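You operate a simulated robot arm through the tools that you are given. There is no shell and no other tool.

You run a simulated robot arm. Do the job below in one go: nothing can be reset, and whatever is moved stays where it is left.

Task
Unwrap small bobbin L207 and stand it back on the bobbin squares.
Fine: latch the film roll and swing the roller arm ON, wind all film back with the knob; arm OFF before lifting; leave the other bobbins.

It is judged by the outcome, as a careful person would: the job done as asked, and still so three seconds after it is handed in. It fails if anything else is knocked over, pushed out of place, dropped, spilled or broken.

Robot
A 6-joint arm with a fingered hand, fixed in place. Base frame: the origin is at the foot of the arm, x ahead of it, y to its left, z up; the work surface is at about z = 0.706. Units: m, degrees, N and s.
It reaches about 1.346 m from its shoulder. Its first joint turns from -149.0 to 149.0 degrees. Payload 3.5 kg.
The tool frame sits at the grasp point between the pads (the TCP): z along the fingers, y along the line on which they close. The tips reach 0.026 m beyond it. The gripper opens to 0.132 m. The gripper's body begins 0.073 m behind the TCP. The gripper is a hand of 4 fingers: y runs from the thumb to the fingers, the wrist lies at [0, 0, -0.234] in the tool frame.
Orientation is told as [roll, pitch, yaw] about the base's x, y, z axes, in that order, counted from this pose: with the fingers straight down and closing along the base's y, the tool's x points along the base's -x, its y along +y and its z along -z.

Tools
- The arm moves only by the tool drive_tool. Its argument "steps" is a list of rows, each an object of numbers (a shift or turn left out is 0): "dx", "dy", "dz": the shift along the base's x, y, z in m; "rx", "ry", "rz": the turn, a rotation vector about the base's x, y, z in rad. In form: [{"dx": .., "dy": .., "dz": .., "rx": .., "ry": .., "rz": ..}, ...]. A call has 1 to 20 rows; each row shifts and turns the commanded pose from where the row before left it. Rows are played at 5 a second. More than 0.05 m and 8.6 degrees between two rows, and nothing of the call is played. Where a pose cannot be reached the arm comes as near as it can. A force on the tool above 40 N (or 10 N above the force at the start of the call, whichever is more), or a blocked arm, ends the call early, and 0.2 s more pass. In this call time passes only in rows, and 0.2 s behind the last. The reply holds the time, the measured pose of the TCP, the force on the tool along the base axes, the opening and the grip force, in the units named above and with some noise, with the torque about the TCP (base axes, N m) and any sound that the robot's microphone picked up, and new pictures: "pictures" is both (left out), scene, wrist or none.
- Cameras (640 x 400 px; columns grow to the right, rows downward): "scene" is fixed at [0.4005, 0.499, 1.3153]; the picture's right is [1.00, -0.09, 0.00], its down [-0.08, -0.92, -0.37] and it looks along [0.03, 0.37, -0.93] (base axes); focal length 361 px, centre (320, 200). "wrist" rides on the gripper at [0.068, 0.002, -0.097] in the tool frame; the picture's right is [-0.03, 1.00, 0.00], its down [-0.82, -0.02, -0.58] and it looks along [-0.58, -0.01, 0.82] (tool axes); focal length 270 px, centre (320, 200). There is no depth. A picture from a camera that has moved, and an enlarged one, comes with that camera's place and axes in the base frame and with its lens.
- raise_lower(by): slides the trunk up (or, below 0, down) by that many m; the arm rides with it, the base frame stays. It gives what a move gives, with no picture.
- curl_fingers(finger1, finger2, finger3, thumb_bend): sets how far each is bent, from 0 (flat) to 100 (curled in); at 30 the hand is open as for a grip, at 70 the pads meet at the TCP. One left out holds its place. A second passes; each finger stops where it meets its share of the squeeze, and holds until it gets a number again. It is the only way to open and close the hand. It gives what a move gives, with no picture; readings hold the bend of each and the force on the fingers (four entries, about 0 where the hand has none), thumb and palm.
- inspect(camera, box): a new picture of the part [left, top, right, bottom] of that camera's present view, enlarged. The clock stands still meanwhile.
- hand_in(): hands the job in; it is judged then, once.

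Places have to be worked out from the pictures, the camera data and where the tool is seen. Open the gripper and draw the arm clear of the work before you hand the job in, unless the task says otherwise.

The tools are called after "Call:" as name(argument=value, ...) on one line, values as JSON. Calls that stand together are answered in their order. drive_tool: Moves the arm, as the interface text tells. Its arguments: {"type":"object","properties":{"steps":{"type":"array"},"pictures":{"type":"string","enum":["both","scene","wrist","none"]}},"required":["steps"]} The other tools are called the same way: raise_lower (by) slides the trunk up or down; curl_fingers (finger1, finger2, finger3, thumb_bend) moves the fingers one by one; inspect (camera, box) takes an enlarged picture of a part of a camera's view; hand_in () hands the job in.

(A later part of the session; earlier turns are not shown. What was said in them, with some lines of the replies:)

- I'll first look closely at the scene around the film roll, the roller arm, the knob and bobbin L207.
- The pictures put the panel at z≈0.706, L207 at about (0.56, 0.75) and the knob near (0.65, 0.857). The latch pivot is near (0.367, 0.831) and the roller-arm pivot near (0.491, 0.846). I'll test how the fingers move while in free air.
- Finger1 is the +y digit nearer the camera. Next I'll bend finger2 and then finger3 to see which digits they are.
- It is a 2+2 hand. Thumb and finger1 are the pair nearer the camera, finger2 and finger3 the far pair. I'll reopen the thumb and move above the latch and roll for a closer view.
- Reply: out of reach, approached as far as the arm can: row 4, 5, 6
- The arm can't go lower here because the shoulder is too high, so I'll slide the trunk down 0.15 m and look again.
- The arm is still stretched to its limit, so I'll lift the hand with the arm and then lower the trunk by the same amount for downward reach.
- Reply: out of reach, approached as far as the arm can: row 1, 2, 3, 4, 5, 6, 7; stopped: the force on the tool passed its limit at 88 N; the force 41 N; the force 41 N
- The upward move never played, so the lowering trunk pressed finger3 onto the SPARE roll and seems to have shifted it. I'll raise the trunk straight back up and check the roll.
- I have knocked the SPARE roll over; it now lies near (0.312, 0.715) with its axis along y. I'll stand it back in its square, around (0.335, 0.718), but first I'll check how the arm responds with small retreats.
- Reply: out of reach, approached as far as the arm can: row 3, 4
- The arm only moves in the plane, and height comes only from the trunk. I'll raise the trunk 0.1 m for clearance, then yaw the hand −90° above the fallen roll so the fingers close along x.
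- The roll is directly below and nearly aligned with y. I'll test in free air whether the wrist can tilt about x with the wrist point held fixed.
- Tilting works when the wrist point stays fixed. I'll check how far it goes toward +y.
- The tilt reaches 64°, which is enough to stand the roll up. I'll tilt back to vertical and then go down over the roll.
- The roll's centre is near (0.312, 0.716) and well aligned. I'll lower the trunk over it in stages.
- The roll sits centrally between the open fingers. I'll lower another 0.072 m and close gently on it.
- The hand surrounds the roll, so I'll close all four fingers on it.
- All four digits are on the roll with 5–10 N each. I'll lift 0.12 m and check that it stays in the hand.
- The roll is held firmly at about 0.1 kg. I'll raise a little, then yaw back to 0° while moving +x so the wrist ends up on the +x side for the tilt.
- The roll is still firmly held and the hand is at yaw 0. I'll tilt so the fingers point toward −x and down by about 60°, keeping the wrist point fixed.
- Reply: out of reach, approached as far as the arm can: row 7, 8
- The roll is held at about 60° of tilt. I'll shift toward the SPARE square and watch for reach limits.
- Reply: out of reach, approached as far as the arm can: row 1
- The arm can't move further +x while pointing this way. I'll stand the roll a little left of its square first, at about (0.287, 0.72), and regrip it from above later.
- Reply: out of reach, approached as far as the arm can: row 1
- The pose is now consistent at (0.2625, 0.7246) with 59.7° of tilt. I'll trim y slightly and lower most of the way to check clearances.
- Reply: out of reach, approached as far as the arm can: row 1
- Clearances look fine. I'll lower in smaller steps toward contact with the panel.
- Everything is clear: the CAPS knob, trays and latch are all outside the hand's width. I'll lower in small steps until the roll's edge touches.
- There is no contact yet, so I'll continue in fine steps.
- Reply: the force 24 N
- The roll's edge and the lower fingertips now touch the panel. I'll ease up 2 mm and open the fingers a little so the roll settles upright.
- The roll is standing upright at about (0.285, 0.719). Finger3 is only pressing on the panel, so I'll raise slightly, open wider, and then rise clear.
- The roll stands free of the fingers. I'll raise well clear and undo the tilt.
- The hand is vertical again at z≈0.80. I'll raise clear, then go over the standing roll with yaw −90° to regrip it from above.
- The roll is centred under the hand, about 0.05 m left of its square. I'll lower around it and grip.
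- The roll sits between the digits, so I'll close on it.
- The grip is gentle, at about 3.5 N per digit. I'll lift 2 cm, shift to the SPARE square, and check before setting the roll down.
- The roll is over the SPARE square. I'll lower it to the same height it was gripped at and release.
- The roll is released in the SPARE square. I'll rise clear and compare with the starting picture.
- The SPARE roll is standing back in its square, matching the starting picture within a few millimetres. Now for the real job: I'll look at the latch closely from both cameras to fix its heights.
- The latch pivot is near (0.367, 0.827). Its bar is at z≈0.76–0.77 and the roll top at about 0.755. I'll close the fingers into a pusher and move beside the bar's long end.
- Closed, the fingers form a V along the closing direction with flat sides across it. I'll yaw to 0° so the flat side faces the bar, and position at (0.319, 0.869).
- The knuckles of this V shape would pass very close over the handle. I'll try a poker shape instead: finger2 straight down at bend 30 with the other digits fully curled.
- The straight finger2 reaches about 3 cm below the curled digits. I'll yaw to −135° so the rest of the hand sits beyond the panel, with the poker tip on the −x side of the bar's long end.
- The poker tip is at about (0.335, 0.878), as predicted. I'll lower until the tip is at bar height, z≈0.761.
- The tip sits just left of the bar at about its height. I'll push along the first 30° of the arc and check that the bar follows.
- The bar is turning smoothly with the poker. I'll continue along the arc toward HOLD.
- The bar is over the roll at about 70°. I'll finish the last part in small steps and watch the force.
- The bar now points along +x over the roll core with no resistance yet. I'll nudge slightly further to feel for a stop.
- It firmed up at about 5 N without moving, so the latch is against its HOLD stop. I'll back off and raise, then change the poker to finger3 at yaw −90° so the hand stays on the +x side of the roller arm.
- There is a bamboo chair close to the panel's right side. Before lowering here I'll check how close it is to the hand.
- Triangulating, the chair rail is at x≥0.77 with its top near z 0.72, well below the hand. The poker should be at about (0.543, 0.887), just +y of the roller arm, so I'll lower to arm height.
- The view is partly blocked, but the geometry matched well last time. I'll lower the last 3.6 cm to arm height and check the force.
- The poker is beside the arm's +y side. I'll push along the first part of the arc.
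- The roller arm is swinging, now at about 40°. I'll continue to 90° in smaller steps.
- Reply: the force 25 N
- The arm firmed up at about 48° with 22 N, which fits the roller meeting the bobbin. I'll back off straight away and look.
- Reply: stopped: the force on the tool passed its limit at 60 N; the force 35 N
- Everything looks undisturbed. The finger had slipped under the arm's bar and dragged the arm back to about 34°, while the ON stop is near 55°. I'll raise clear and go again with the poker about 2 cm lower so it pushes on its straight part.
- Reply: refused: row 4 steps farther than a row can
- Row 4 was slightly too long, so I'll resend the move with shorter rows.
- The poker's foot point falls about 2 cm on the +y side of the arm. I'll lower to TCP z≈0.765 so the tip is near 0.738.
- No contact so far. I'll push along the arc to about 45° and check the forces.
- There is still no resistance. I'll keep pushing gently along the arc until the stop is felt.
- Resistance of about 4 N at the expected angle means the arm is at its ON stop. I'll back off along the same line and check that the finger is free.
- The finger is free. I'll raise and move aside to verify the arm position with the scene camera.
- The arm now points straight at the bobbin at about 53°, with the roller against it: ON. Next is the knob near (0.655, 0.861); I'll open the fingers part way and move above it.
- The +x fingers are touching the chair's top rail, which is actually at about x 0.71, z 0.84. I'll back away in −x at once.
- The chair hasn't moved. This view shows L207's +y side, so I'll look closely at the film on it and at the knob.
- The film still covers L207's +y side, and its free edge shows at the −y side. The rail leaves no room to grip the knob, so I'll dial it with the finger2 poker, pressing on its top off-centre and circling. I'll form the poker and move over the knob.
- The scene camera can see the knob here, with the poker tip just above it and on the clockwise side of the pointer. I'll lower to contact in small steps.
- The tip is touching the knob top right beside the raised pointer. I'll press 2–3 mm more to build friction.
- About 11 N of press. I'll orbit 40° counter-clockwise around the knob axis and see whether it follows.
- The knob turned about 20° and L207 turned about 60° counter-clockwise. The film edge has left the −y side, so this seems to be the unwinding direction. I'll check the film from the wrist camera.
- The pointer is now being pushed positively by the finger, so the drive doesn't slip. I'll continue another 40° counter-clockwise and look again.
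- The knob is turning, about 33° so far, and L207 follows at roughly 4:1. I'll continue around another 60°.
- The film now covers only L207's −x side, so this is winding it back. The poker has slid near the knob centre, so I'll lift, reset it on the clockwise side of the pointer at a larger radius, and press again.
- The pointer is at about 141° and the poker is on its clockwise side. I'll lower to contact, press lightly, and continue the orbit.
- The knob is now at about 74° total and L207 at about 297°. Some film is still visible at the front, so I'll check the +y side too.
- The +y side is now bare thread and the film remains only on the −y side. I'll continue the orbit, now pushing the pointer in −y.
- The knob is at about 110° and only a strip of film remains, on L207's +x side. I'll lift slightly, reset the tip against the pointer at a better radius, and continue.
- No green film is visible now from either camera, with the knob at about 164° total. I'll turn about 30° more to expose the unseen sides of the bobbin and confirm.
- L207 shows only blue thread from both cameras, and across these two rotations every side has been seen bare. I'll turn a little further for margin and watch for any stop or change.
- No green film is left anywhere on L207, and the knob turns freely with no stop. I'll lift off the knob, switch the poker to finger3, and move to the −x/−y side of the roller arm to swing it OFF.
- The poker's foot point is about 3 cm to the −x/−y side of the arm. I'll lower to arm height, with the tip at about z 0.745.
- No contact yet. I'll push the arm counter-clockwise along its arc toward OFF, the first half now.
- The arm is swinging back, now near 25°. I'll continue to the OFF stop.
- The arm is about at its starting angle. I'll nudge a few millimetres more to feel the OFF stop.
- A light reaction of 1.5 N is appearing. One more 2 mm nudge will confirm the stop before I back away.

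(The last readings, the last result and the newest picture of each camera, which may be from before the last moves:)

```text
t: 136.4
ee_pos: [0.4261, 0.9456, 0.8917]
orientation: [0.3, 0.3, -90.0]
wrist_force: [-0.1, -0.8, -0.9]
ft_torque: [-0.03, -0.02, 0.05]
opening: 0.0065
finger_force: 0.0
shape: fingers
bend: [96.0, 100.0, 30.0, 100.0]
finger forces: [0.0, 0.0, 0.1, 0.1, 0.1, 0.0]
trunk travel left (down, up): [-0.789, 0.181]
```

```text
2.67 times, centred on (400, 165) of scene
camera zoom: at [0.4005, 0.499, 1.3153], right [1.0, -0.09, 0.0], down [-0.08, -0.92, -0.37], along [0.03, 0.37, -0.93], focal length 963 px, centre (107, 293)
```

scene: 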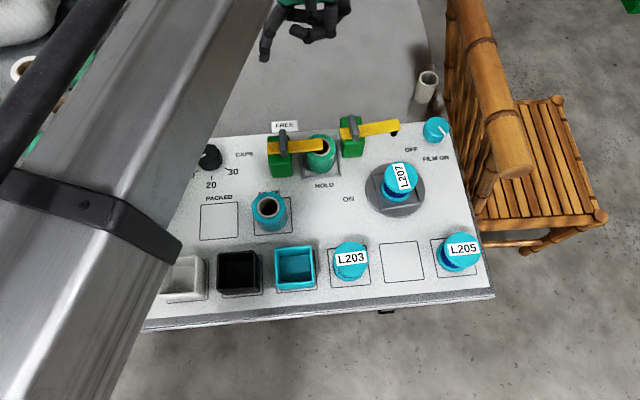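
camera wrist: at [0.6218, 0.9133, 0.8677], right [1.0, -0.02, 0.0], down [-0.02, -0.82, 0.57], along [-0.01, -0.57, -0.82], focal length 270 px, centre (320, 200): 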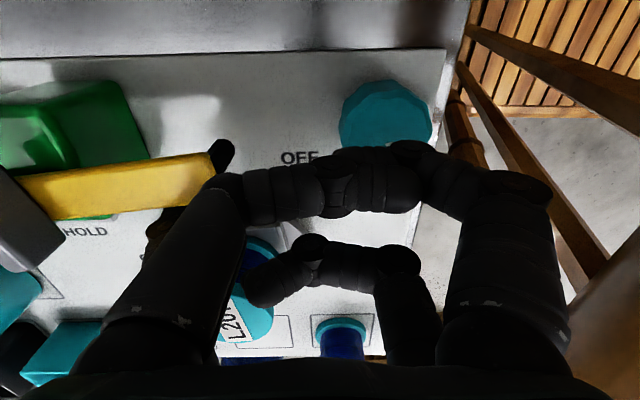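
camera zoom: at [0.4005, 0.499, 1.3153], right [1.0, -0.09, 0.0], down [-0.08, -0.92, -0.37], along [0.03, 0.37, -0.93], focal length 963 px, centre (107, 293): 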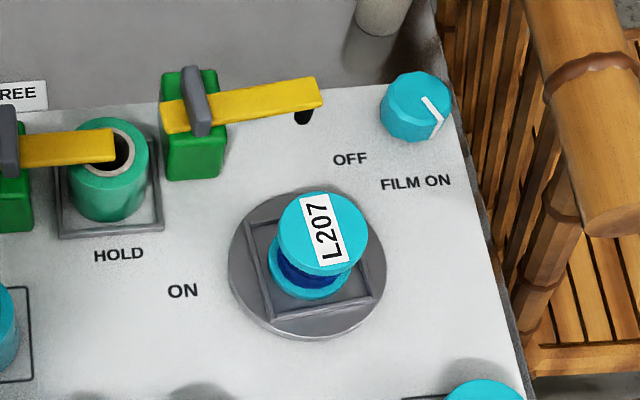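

The arm is OFF again at its original angle, the latch is still on HOLD, and L207 shows only blue thread. I'll open the hand, yaw to 0° so it closes along y, and move above L207.

Call:
curl_fingers(finger1=38, finger2=38, finger3=38, thumb_bend=38)

Call:
drive_tool(steps=[{"dx": 0.0121, "dy": -0.018, "rz": 0.1428}, {"dx": 0.0121, "dy": -0.018, "rz": 0.1428}, {"dx": 0.0121, "dy": -0.018, "rz": 0.1428}, {"dx": 0.0121, "dy": -0.018, "rz": 0.1428}, {"dx": 0.0121, "dy": -0.018, "rz": 0.1428}, {"dx": 0.0121, "dy": -0.018, "rz": 0.1428}, {"dx": 0.0121, "dy": -0.018, "rz": 0.1428}, {"dx": 0.0121, "dy": -0.018, "rz": 0.1428}, {"dx": 0.0121, "dy": -0.018, "rz": 0.1428}, {"dx": 0.0122, "dy": -0.018, "rz": 0.1428}, {"dx": 0.0122, "dy": -0.018, "rz": 0.1428}], pictures="both")

Call:
inspect(camera="wrist", box=[240, 0, 400, 150])

```text
t: 137.4
ee_pos: [0.4249, 0.9461, 0.8913]
orientation: [0.3, 0.2, -89.9]
wrist_force: [-0.3, -0.1, -0.2]
ft_torque: [0.03, -0.02, 0.03]
opening: 0.1058
finger_force: 0.1
shape: fingers
bend: [38.0, 38.0, 38.0, 38.0]
finger forces: [0.1, 0.0, 0.1, 0.0, 0.0, 0.0]
trunk travel left (down, up): [-0.789, 0.181]
```

```text
t: 139.8
ee_pos: [0.5592, 0.7501, 0.8905]
orientation: [0.2, 0.2, 0.2]
wrist_force: [0.0, 0.6, -0.8]
ft_torque: [-0.01, 0.0, 0.0]
opening: 0.1062
finger_force: 0.1
shape: fingers
bend: [38.0, 38.0, 38.0, 38.0]
finger forces: [0.0, 0.0, 0.1, 0.0, 0.1, 0.0]
trunk travel left (down, up): [-0.789, 0.181]
camera wrist: at [0.4907, 0.7517, 0.9877], right [0.02, 1.0, 0.0], down [0.82, -0.02, 0.57], along [0.57, -0.01, -0.82], focal length 270 px, centre (320, 200)
```

scene: 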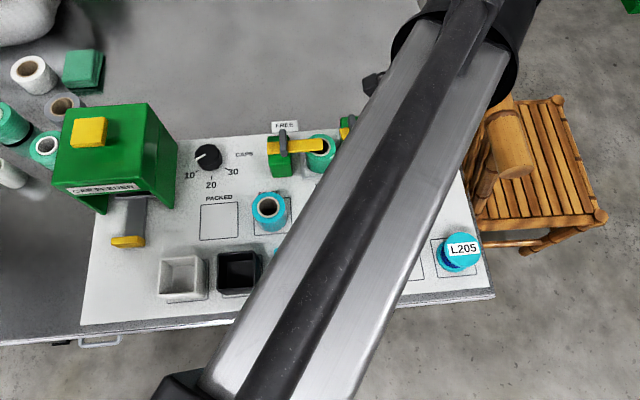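
wrist: 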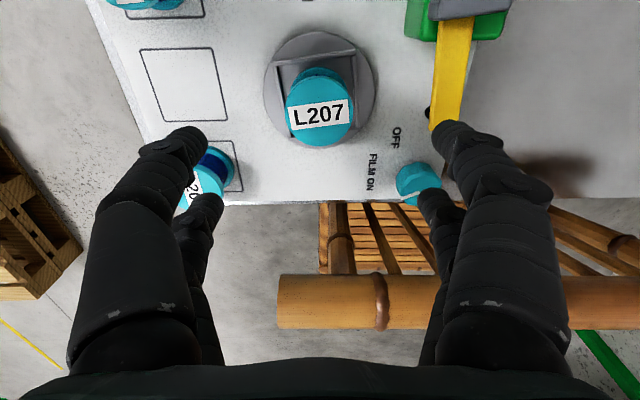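

```text
2.67 times, centred on (320, 75) of wrist
camera zoom: at [0.4907, 0.7517, 0.9877], right [0.02, 1.0, 0.0], down [0.82, -0.02, 0.57], along [0.57, -0.01, -0.82], focal length 721 px, centre (320, 533)
```

zoom: 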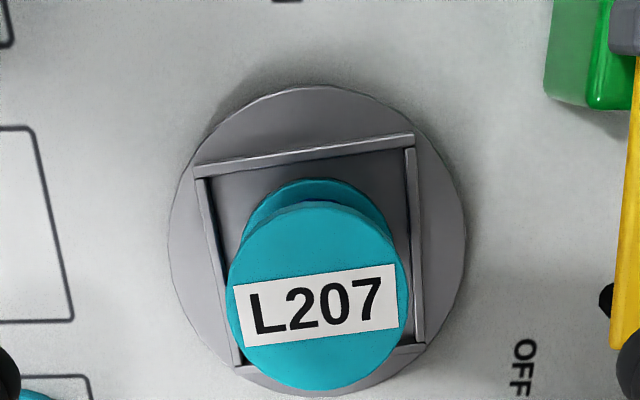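

L207 is centred under the hand. I'll lower so the fingertips end up around its waist, just above the cradle frame.

Call:
raise_lower(by=-0.09)

Call:
inspect(camera="wrist", box=[0, 0, 640, 400])

Call:
raise_lower(by=-0.043)

Call:
inspect(camera="wrist", box=[0, 0, 640, 400])

```text
t: 141.1
ee_pos: [0.5591, 0.7502, 0.8001]
orientation: [0.3, 0.2, 0.1]
wrist_force: [0.0, 0.1, -0.9]
ft_torque: [-0.01, -0.01, -0.01]
opening: 0.1059
finger_force: 0.1
shape: fingers
bend: [38.0, 38.0, 38.0, 38.0]
finger forces: [0.0, 0.0, 0.1, 0.0, 0.0, 0.0]
trunk travel left (down, up): [-0.699, 0.271]
```

```text
1.00 times, centred on (320, 200) of wrist (not enlarged: the box is as wide or as high as the picture)
camera zoom: at [0.4905, 0.7522, 0.8977], right [0.02, 1.0, 0.0], down [0.82, -0.02, 0.57], along [0.57, -0.01, -0.82], focal length 270 px, centre (320, 200)
```

zoom: 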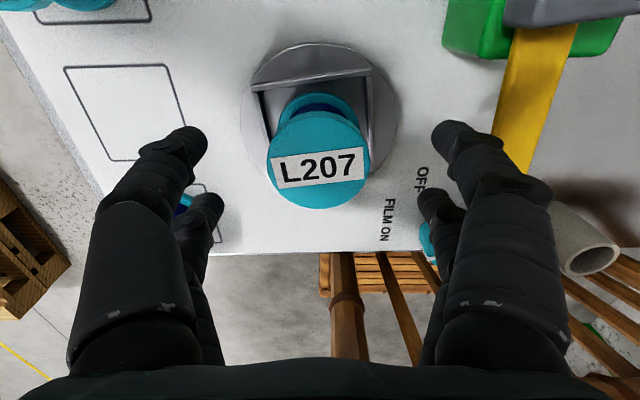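

```text
t: 141.9
ee_pos: [0.5598, 0.7504, 0.7578]
orientation: [0.3, 0.2, 0.0]
wrist_force: [0.7, -0.6, 0.8]
ft_torque: [0.0, 0.0, 0.01]
opening: 0.106
finger_force: 0.0
shape: fingers
bend: [38.0, 38.0, 38.0, 38.0]
finger forces: [0.0, 0.0, 0.0, 0.1, 0.0, 0.1]
trunk travel left (down, up): [-0.656, 0.314]
```

```text
1.00 times, centred on (320, 200) of wrist (not enlarged: the box is as wide or as high as the picture)
camera zoom: at [0.4905, 0.7522, 0.8547], right [0.02, 1.0, 0.0], down [0.82, -0.02, 0.57], along [0.57, -0.01, -0.82], focal length 270 px, centre (320, 200)
```

zoom: 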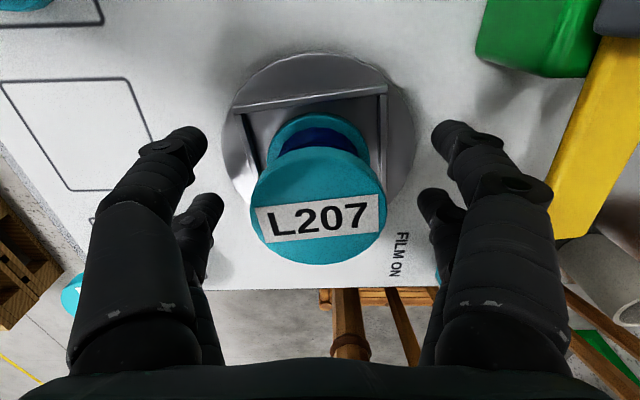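

The bobbin is well centred between the fingers. I'll close gently.

Call:
curl_fingers(finger1=60, finger2=60, finger3=60, thumb_bend=60)

Call:
inspect(camera="wrist", box=[0, 0, 640, 400])

```text
t: 142.9
ee_pos: [0.5594, 0.7521, 0.7578]
orientation: [0.3, 0.2, 0.1]
wrist_force: [0.4, -1.3, 0.1]
ft_torque: [-0.01, -0.03, -0.02]
opening: 0.0334
finger_force: 1.0
shape: fingers
bend: [60.0, 59.0, 59.0, 60.0]
finger forces: [0.1, 0.4, 0.8, 0.1, 0.2, 0.0]
trunk travel left (down, up): [-0.656, 0.314]
```

```text
1.00 times, centred on (320, 200) of wrist (not enlarged: the box is as wide or as high as the picture)
camera zoom: at [0.4905, 0.7522, 0.8547], right [0.02, 1.0, 0.0], down [0.82, -0.02, 0.57], along [0.57, -0.01, -0.82], focal length 270 px, centre (320, 200)
```

zoom: 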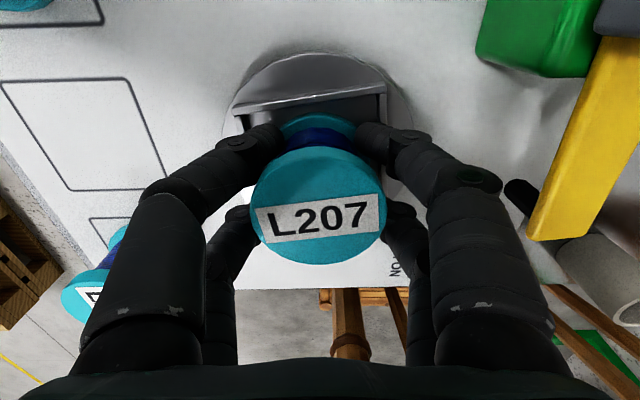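

Light contact at bend 59–60. I'll tighten a little to get a secure hold.

Call:
curl_fingers(finger1=66, finger2=66, finger3=66, thumb_bend=66)

Call:
raise_lower(by=0.02)

Call:
inspect(camera="wrist", box=[0, 0, 640, 400])

```text
t: 143.9
ee_pos: [0.5599, 0.7505, 0.7573]
orientation: [0.2, 0.2, 0.1]
wrist_force: [-0.3, 0.5, 0.0]
ft_torque: [0.03, 0.02, 0.02]
opening: 0.028
finger_force: 8.6
shape: fingers
bend: [61.0, 60.0, 60.0, 64.0]
finger forces: [4.2, 3.9, 4.1, 0.0, 4.0, 0.0]
trunk travel left (down, up): [-0.656, 0.314]
```

```text
t: 144.6
ee_pos: [0.5593, 0.7509, 0.7789]
orientation: [0.2, 0.2, 0.1]
wrist_force: [0.3, -0.6, -3.0]
ft_torque: [0.01, 0.01, -0.01]
opening: 0.0284
finger_force: 8.4
shape: fingers
bend: [61.0, 60.0, 60.0, 64.0]
finger forces: [4.2, 4.0, 4.3, 0.0, 4.1, 0.0]
trunk travel left (down, up): [-0.676, 0.294]
```

```text
1.00 times, centred on (320, 200) of wrist (not enlarged: the box is as wide or as high as the picture)
camera zoom: at [0.4906, 0.7524, 0.8745], right [0.02, 1.0, 0.0], down [0.82, -0.02, 0.57], along [0.57, -0.01, -0.82], focal length 270 px, centre (320, 200)
```

zoom: 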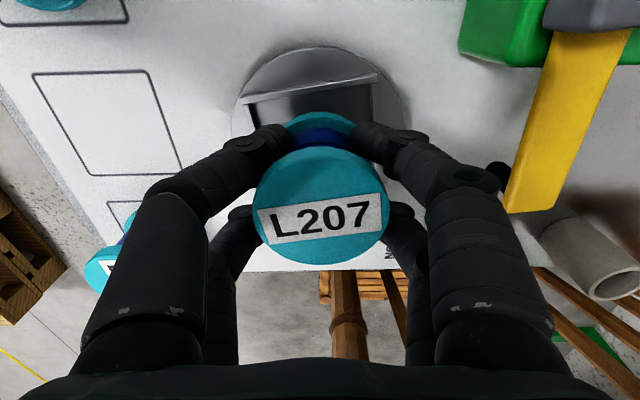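

L207 is lifted and held steadily with about 4 N per finger. I'll raise it clear and carry it to the empty square between L203 and L205.

Call:
raise_lower(by=0.06)

Call:
drive_tool(steps=[{"dx": -0.002, "dy": -0.025}, {"dx": -0.002, "dy": -0.027}, {"dx": -0.002, "dy": -0.027}, {"dx": -0.002, "dy": -0.027}, {"dx": 0.0, "dy": -0.027}], pictures="both")

Call:
inspect(camera="wrist", box=[160, 0, 480, 200])

```text
t: 145.6
ee_pos: [0.5598, 0.7512, 0.8386]
orientation: [0.2, 0.2, 0.2]
wrist_force: [0.8, 0.1, -2.0]
ft_torque: [0.0, -0.01, -0.01]
opening: 0.0282
finger_force: 8.3
shape: fingers
bend: [61.0, 60.0, 60.0, 64.0]
finger forces: [4.2, 4.0, 4.1, 0.1, 3.9, 0.0]
trunk travel left (down, up): [-0.736, 0.234]
```

```text
t: 146.8
ee_pos: [0.5498, 0.619, 0.8381]
orientation: [0.2, 0.2, 0.0]
wrist_force: [0.7, -0.5, -2.0]
ft_torque: [0.0, -0.01, -0.01]
opening: 0.0283
finger_force: 8.7
shape: fingers
bend: [61.0, 60.0, 60.0, 64.0]
finger forces: [4.2, 4.1, 4.2, 0.0, 4.1, 0.0]
trunk travel left (down, up): [-0.736, 0.234]
camera wrist: at [0.4819, 0.6205, 0.9345], right [0.02, 1.0, 0.0], down [0.82, -0.02, 0.57], along [0.57, -0.01, -0.82], focal length 270 px, centre (320, 200)
```

scene: 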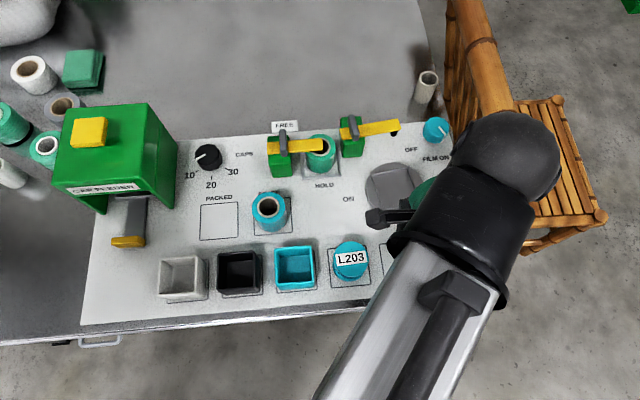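
wrist: 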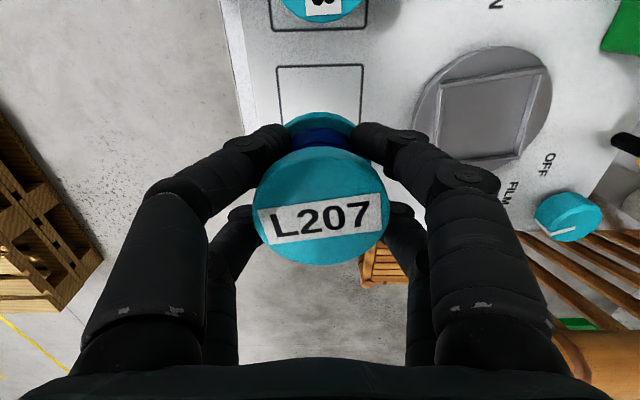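

```text
2.00 times, centred on (320, 100) of wrist
camera zoom: at [0.4819, 0.6205, 0.9345], right [0.02, 1.0, 0.0], down [0.82, -0.02, 0.57], along [0.57, -0.01, -0.82], focal length 541 px, centre (320, 400)
```

zoom: 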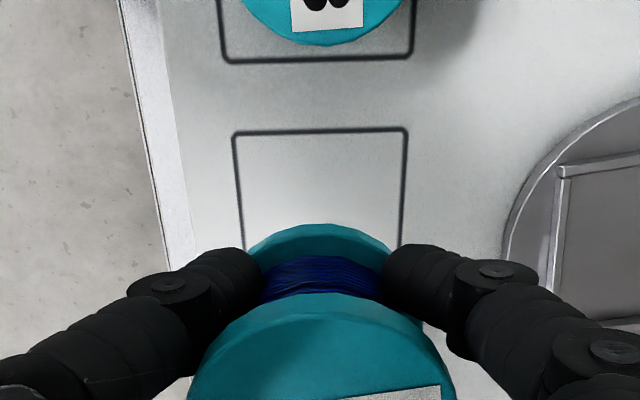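

The square's centre works out at about (0.550, 0.619), matching the current position. I'll lower most of the way and check alignment.

Call:
raise_lower(by=-0.075)

Call:
inspect(camera="wrist", box=[0, 0, 640, 400])

Call:
inspect(camera="scene", box=[300, 160, 540, 310])

```text
t: 147.9
ee_pos: [0.5513, 0.6186, 0.763]
orientation: [0.2, 0.2, 0.1]
wrist_force: [0.3, 0.5, -2.0]
ft_torque: [0.02, -0.03, -0.03]
opening: 0.0283
finger_force: 8.4
shape: fingers
bend: [61.0, 60.0, 60.0, 64.0]
finger forces: [4.2, 4.1, 4.1, 0.0, 4.1, 0.0]
trunk travel left (down, up): [-0.661, 0.309]
```

```text
1.00 times, centred on (320, 200) of wrist (not enlarged: the box is as wide or as high as the picture)
camera zoom: at [0.4823, 0.6206, 0.8596], right [0.02, 1.0, 0.0], down [0.82, -0.02, 0.57], along [0.57, -0.01, -0.82], focal length 270 px, centre (320, 200)
```

zoom: 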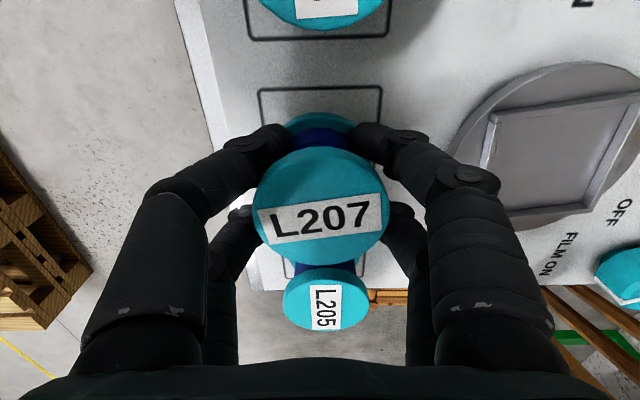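

```text
2.67 times, centred on (420, 235) of scene
camera zoom: at [0.4005, 0.499, 1.3153], right [1.0, -0.09, 0.0], down [-0.08, -0.92, -0.37], along [0.03, 0.37, -0.93], focal length 963 px, centre (53, 107)
```

zoom: 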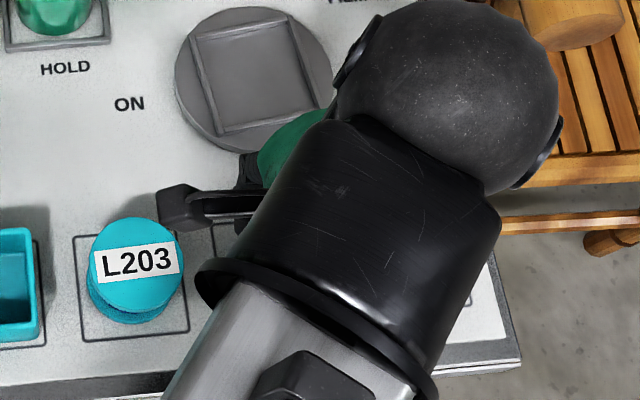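

Laterally it is centred in the square. I'll lower in small steps to touch down.

Call:
raise_lower(by=-0.012)

Call:
raise_lower(by=-0.004)

Call:
raise_lower(by=-0.002)

```text
t: 148.5
ee_pos: [0.5496, 0.6191, 0.7515]
orientation: [0.2, 0.2, 0.1]
wrist_force: [-0.3, 0.0, -1.6]
ft_torque: [0.01, 0.0, 0.0]
opening: 0.0282
finger_force: 8.5
shape: fingers
bend: [61.0, 60.0, 60.0, 64.0]
finger forces: [4.2, 4.1, 4.2, 0.1, 4.0, 0.0]
trunk travel left (down, up): [-0.649, 0.321]
```

```text
t: 149.0
ee_pos: [0.5502, 0.6204, 0.7471]
orientation: [0.2, 0.3, 0.1]
wrist_force: [0.2, -0.3, -2.4]
ft_torque: [-0.01, 0.01, 0.0]
opening: 0.0285
finger_force: 8.5
shape: fingers
bend: [61.0, 60.0, 60.0, 64.0]
finger forces: [4.2, 3.9, 4.2, 0.1, 3.9, 0.1]
trunk travel left (down, up): [-0.645, 0.325]
```

```text
t: 149.6
ee_pos: [0.5509, 0.6178, 0.7452]
orientation: [0.2, 0.2, 0.0]
wrist_force: [1.0, 0.8, 4.9]
ft_torque: [0.09, -0.02, -0.02]
opening: 0.028
finger_force: 9.7
shape: fingers
bend: [61.0, 60.0, 60.0, 64.0]
finger forces: [5.0, 6.2, 4.9, 0.1, 4.3, 0.0]
trunk travel left (down, up): [-0.643, 0.327]
```

The bobbin has touched the panel. I'll ease 1 mm to unload and release gently.

Call:
raise_lower(by=0.001)

Call:
curl_fingers(finger1=57, finger2=57, finger3=57, thumb_bend=57)

Call:
curl_fingers(finger1=44, finger2=44, finger3=44, thumb_bend=44)

Call:
inspect(camera="wrist", box=[0, 0, 640, 400])

```text
t: 150.1
ee_pos: [0.5504, 0.6196, 0.7455]
orientation: [0.2, 0.2, 0.1]
wrist_force: [0.4, 0.2, -2.3]
ft_torque: [0.02, 0.0, -0.03]
opening: 0.0281
finger_force: 8.9
shape: fingers
bend: [61.0, 60.0, 60.0, 64.0]
finger forces: [4.5, 4.3, 4.4, 0.1, 4.2, 0.0]
trunk travel left (down, up): [-0.644, 0.326]
```

```text
t: 151.1
ee_pos: [0.5508, 0.6187, 0.7459]
orientation: [0.2, 0.2, 0.2]
wrist_force: [0.2, -0.3, -0.8]
ft_torque: [0.02, -0.02, 0.03]
opening: 0.0454
finger_force: 0.1
shape: fingers
bend: [56.0, 56.0, 56.0, 56.0]
finger forces: [0.1, 0.0, 0.1, 0.0, 0.0, 0.0]
trunk travel left (down, up): [-0.644, 0.326]
```

```text
t: 152.1
ee_pos: [0.5509, 0.6199, 0.7462]
orientation: [0.1, 0.2, 0.1]
wrist_force: [0.0, -0.4, -0.8]
ft_torque: [0.02, 0.03, -0.02]
opening: 0.0857
finger_force: 0.1
shape: fingers
bend: [44.0, 44.0, 44.0, 44.0]
finger forces: [0.0, 0.0, 0.1, 0.0, 0.1, 0.0]
trunk travel left (down, up): [-0.644, 0.326]
```

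```text
1.00 times, centred on (320, 200) of wrist (not enlarged: the box is as wide or as high as the picture)
camera zoom: at [0.4822, 0.6206, 0.8427], right [0.02, 1.0, 0.0], down [0.82, -0.02, 0.57], along [0.57, -0.01, -0.82], focal length 270 px, centre (320, 200)
```

zoom: 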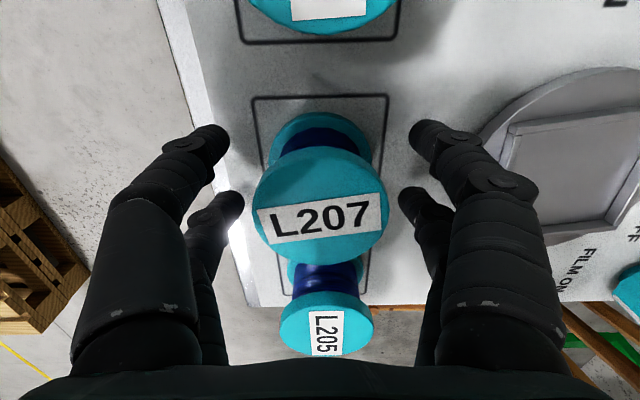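

L207 stands in the square with the fingers clear. I'll rise straight up and inspect.

Call:
raise_lower(by=0.15)

Call:
inspect(camera="wrist", box=[220, 0, 420, 160])

Call:
drive_tool(steps=[{"dx": -0.02, "dy": 0.04}, {"dx": -0.03, "dy": 0.04}, {"dx": -0.03, "dy": 0.04}, {"dx": -0.03, "dy": 0.04}, {"dx": -0.03, "dy": 0.04}, {"dx": -0.03, "dy": 0.04}], pictures="scene")

Call:
inspect(camera="scene", box=[320, 180, 500, 300])

```text
t: 153.8
ee_pos: [0.5505, 0.6187, 0.8965]
orientation: [0.1, 0.2, 0.1]
wrist_force: [0.0, 0.1, 0.4]
ft_torque: [-0.01, -0.03, 0.01]
opening: 0.0858
finger_force: 0.1
shape: fingers
bend: [44.0, 44.0, 44.0, 44.0]
finger forces: [0.1, 0.0, 0.0, 0.1, 0.1, 0.0]
trunk travel left (down, up): [-0.794, 0.176]
```

```text
2.50 times, centred on (320, 80) of wrist
camera zoom: at [0.4822, 0.6206, 0.9926], right [0.02, 1.0, 0.0], down [0.82, -0.02, 0.57], along [0.57, -0.01, -0.82], focal length 676 px, centre (320, 500)
```

zoom: 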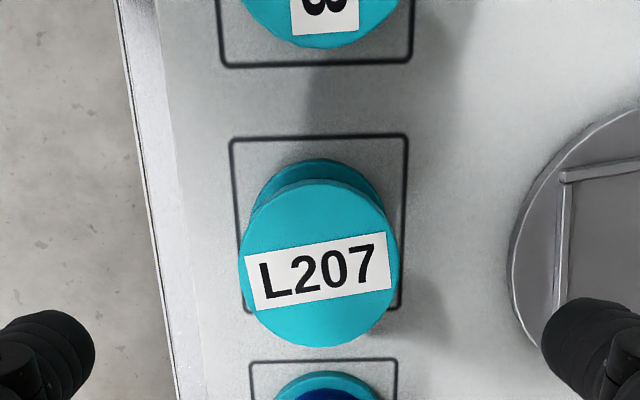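

```text
t: 155.2
ee_pos: [0.3788, 0.8603, 0.8944]
orientation: [0.3, 0.2, 0.1]
wrist_force: [-0.1, -0.6, 0.2]
ft_torque: [0.03, -0.03, 0.02]
opening: 0.0859
finger_force: 0.0
shape: fingers
bend: [44.0, 44.0, 44.0, 44.0]
finger forces: [0.0, 0.0, 0.1, 0.0, 0.0, 0.0]
trunk travel left (down, up): [-0.794, 0.176]
```

scene: 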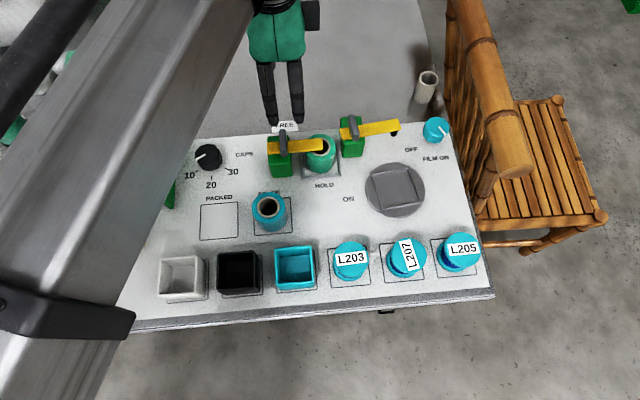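

```text
3.33 times, centred on (410, 240) of scene
camera zoom: at [0.4005, 0.499, 1.3153], right [1.0, -0.09, 0.0], down [-0.08, -0.92, -0.37], along [0.03, 0.37, -0.93], focal length 1204 px, centre (20, 67)
```

zoom: 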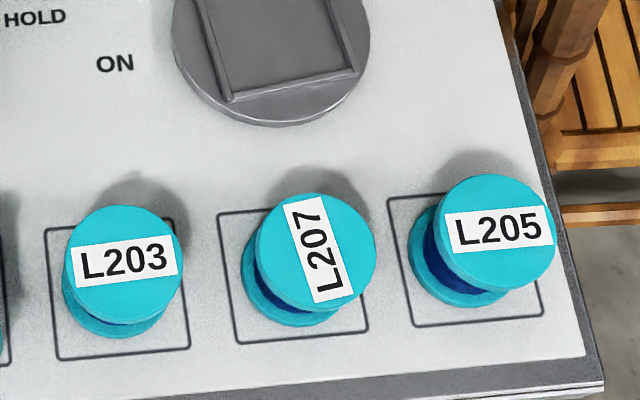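

L207 stands upright in its square, with L203, L205 and the trays where they were. I'll open the hand fully, withdraw upward, and do a final check of the whole bench.

Call:
raise_lower(by=0.12)

Call:
curl_fingers(finger1=30, finger2=30, finger3=30, thumb_bend=30)

Call:
drive_tool(steps=[{"dx": -0.02, "dy": -0.04}, {"dx": -0.02, "dy": -0.04}, {"dx": -0.02, "dy": -0.04}, {"dx": 0.0, "dy": -0.04}, {"dx": 0.0, "dy": -0.02}], pictures="both")

Call:
inspect(camera="scene", box=[240, 100, 480, 300])

Call:
inspect(camera="wrist", box=[220, 0, 500, 280])

```text
t: 156.7
ee_pos: [0.3784, 0.8612, 1.0158]
orientation: [0.2, 0.2, 0.1]
wrist_force: [0.1, -0.1, 0.6]
ft_torque: [0.0, 0.01, 0.01]
opening: 0.0858
finger_force: 0.0
shape: fingers
bend: [44.0, 44.0, 44.0, 44.0]
finger forces: [0.0, 0.0, 0.0, 0.0, 0.0, 0.1]
trunk travel left (down, up): [-0.914, 0.056]
```

```text
t: 157.7
ee_pos: [0.3792, 0.86, 1.0152]
orientation: [0.2, 0.2, 0.1]
wrist_force: [-0.4, -0.1, 0.4]
ft_torque: [0.0, 0.0, 0.03]
opening: 0.1323
finger_force: 0.0
shape: fingers
bend: [30.0, 30.0, 30.0, 30.0]
finger forces: [0.0, 0.0, 0.0, 0.0, 0.0, 0.0]
trunk travel left (down, up): [-0.914, 0.056]
```

```text
t: 158.9
ee_pos: [0.3175, 0.6793, 1.0152]
orientation: [0.3, 0.2, 0.1]
wrist_force: [0.9, -0.4, -0.2]
ft_torque: [0.02, -0.02, 0.02]
opening: 0.1326
finger_force: 0.0
shape: fingers
bend: [30.0, 30.0, 30.0, 30.0]
finger forces: [0.0, 0.1, 0.1, 0.1, 0.0, 0.1]
trunk travel left (down, up): [-0.914, 0.056]
camera wrist: at [0.2499, 0.6809, 1.1128], right [0.02, 1.0, 0.0], down [0.82, -0.02, 0.57], along [0.57, -0.01, -0.82], focal length 270 px, centre (320, 200)
```

scene: 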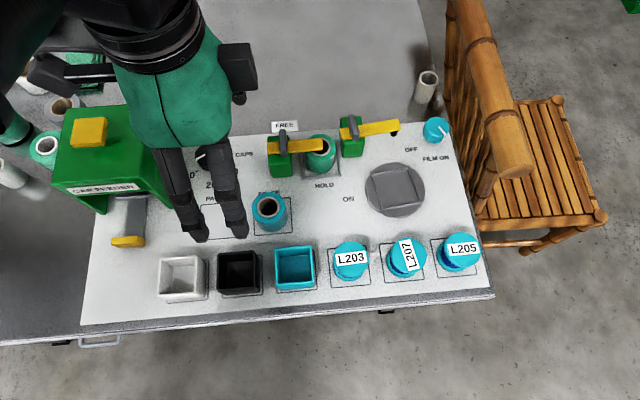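
wrist: 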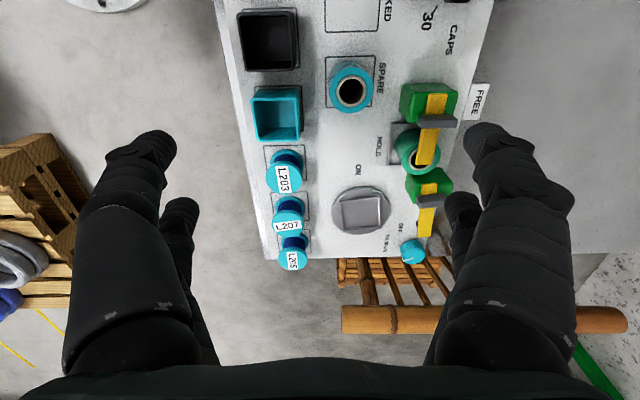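

```text
2.00 times, centred on (360, 200) of scene
camera zoom: at [0.4005, 0.499, 1.3153], right [1.0, -0.09, 0.0], down [-0.08, -0.92, -0.37], along [0.03, 0.37, -0.93], focal length 722 px, centre (240, 200)
```

zoom: 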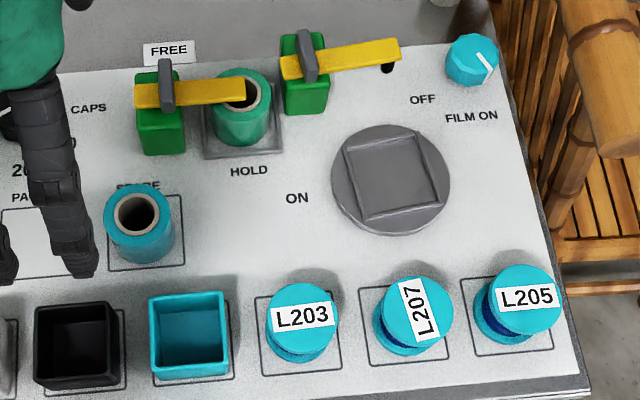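

```text
1.43 times, centred on (360, 140) of wrist
camera zoom: at [0.2499, 0.6809, 1.1128], right [0.02, 1.0, 0.0], down [0.82, -0.02, 0.57], along [0.57, -0.01, -0.82], focal length 386 px, centre (263, 286)
```

zoom: 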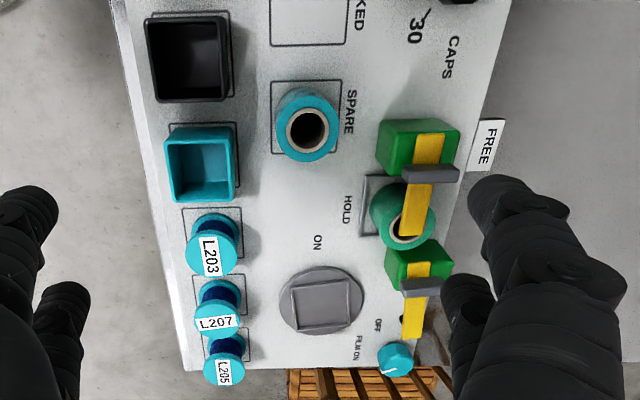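

The final pictures show L207 unwrapped and standing in the square between L203 and L205, the arm OFF and the roll latched. The SPARE roll I tipped over is upright in its square again, and the hand is open and clear, so I'm handing in.

Call:
hand_in()

```text
The job is handed in.
```

Bobbin L207 is unwrapped and standing on the empty square between L203 and L205, but I knocked over the SPARE roll along the way. I've handed the job in; no verdict has come back.

**The job itself**
- **Latch:** I swung it to HOLD until it met its stop, and left it there.
- **Roller arm:** I swung it ON until the roller met the bobbin, and back OFF to its stop before lifting.
- **Film:** I turned the knob counter-clockwise until no film was visible on any side of L207.
- **Placement:** L207 is upright in its square. L203, L205 and the trays are where they were.

**What went wrong**
- **SPARE roll:** While learning how the trunk moves, I lowered the hand onto it and tipped it over. I picked it up and stood it back in its square, within about 5 mm of where it started.
- **Roller arm:** The first push on it was too hard, about 22 N. The finger then caught under the arm as I backed off and dragged it partway back. I repeated the push gently and saw no damage.
- **Chair:** Two fingers briefly touched its top rail with about 7 N each. The chair did not move.
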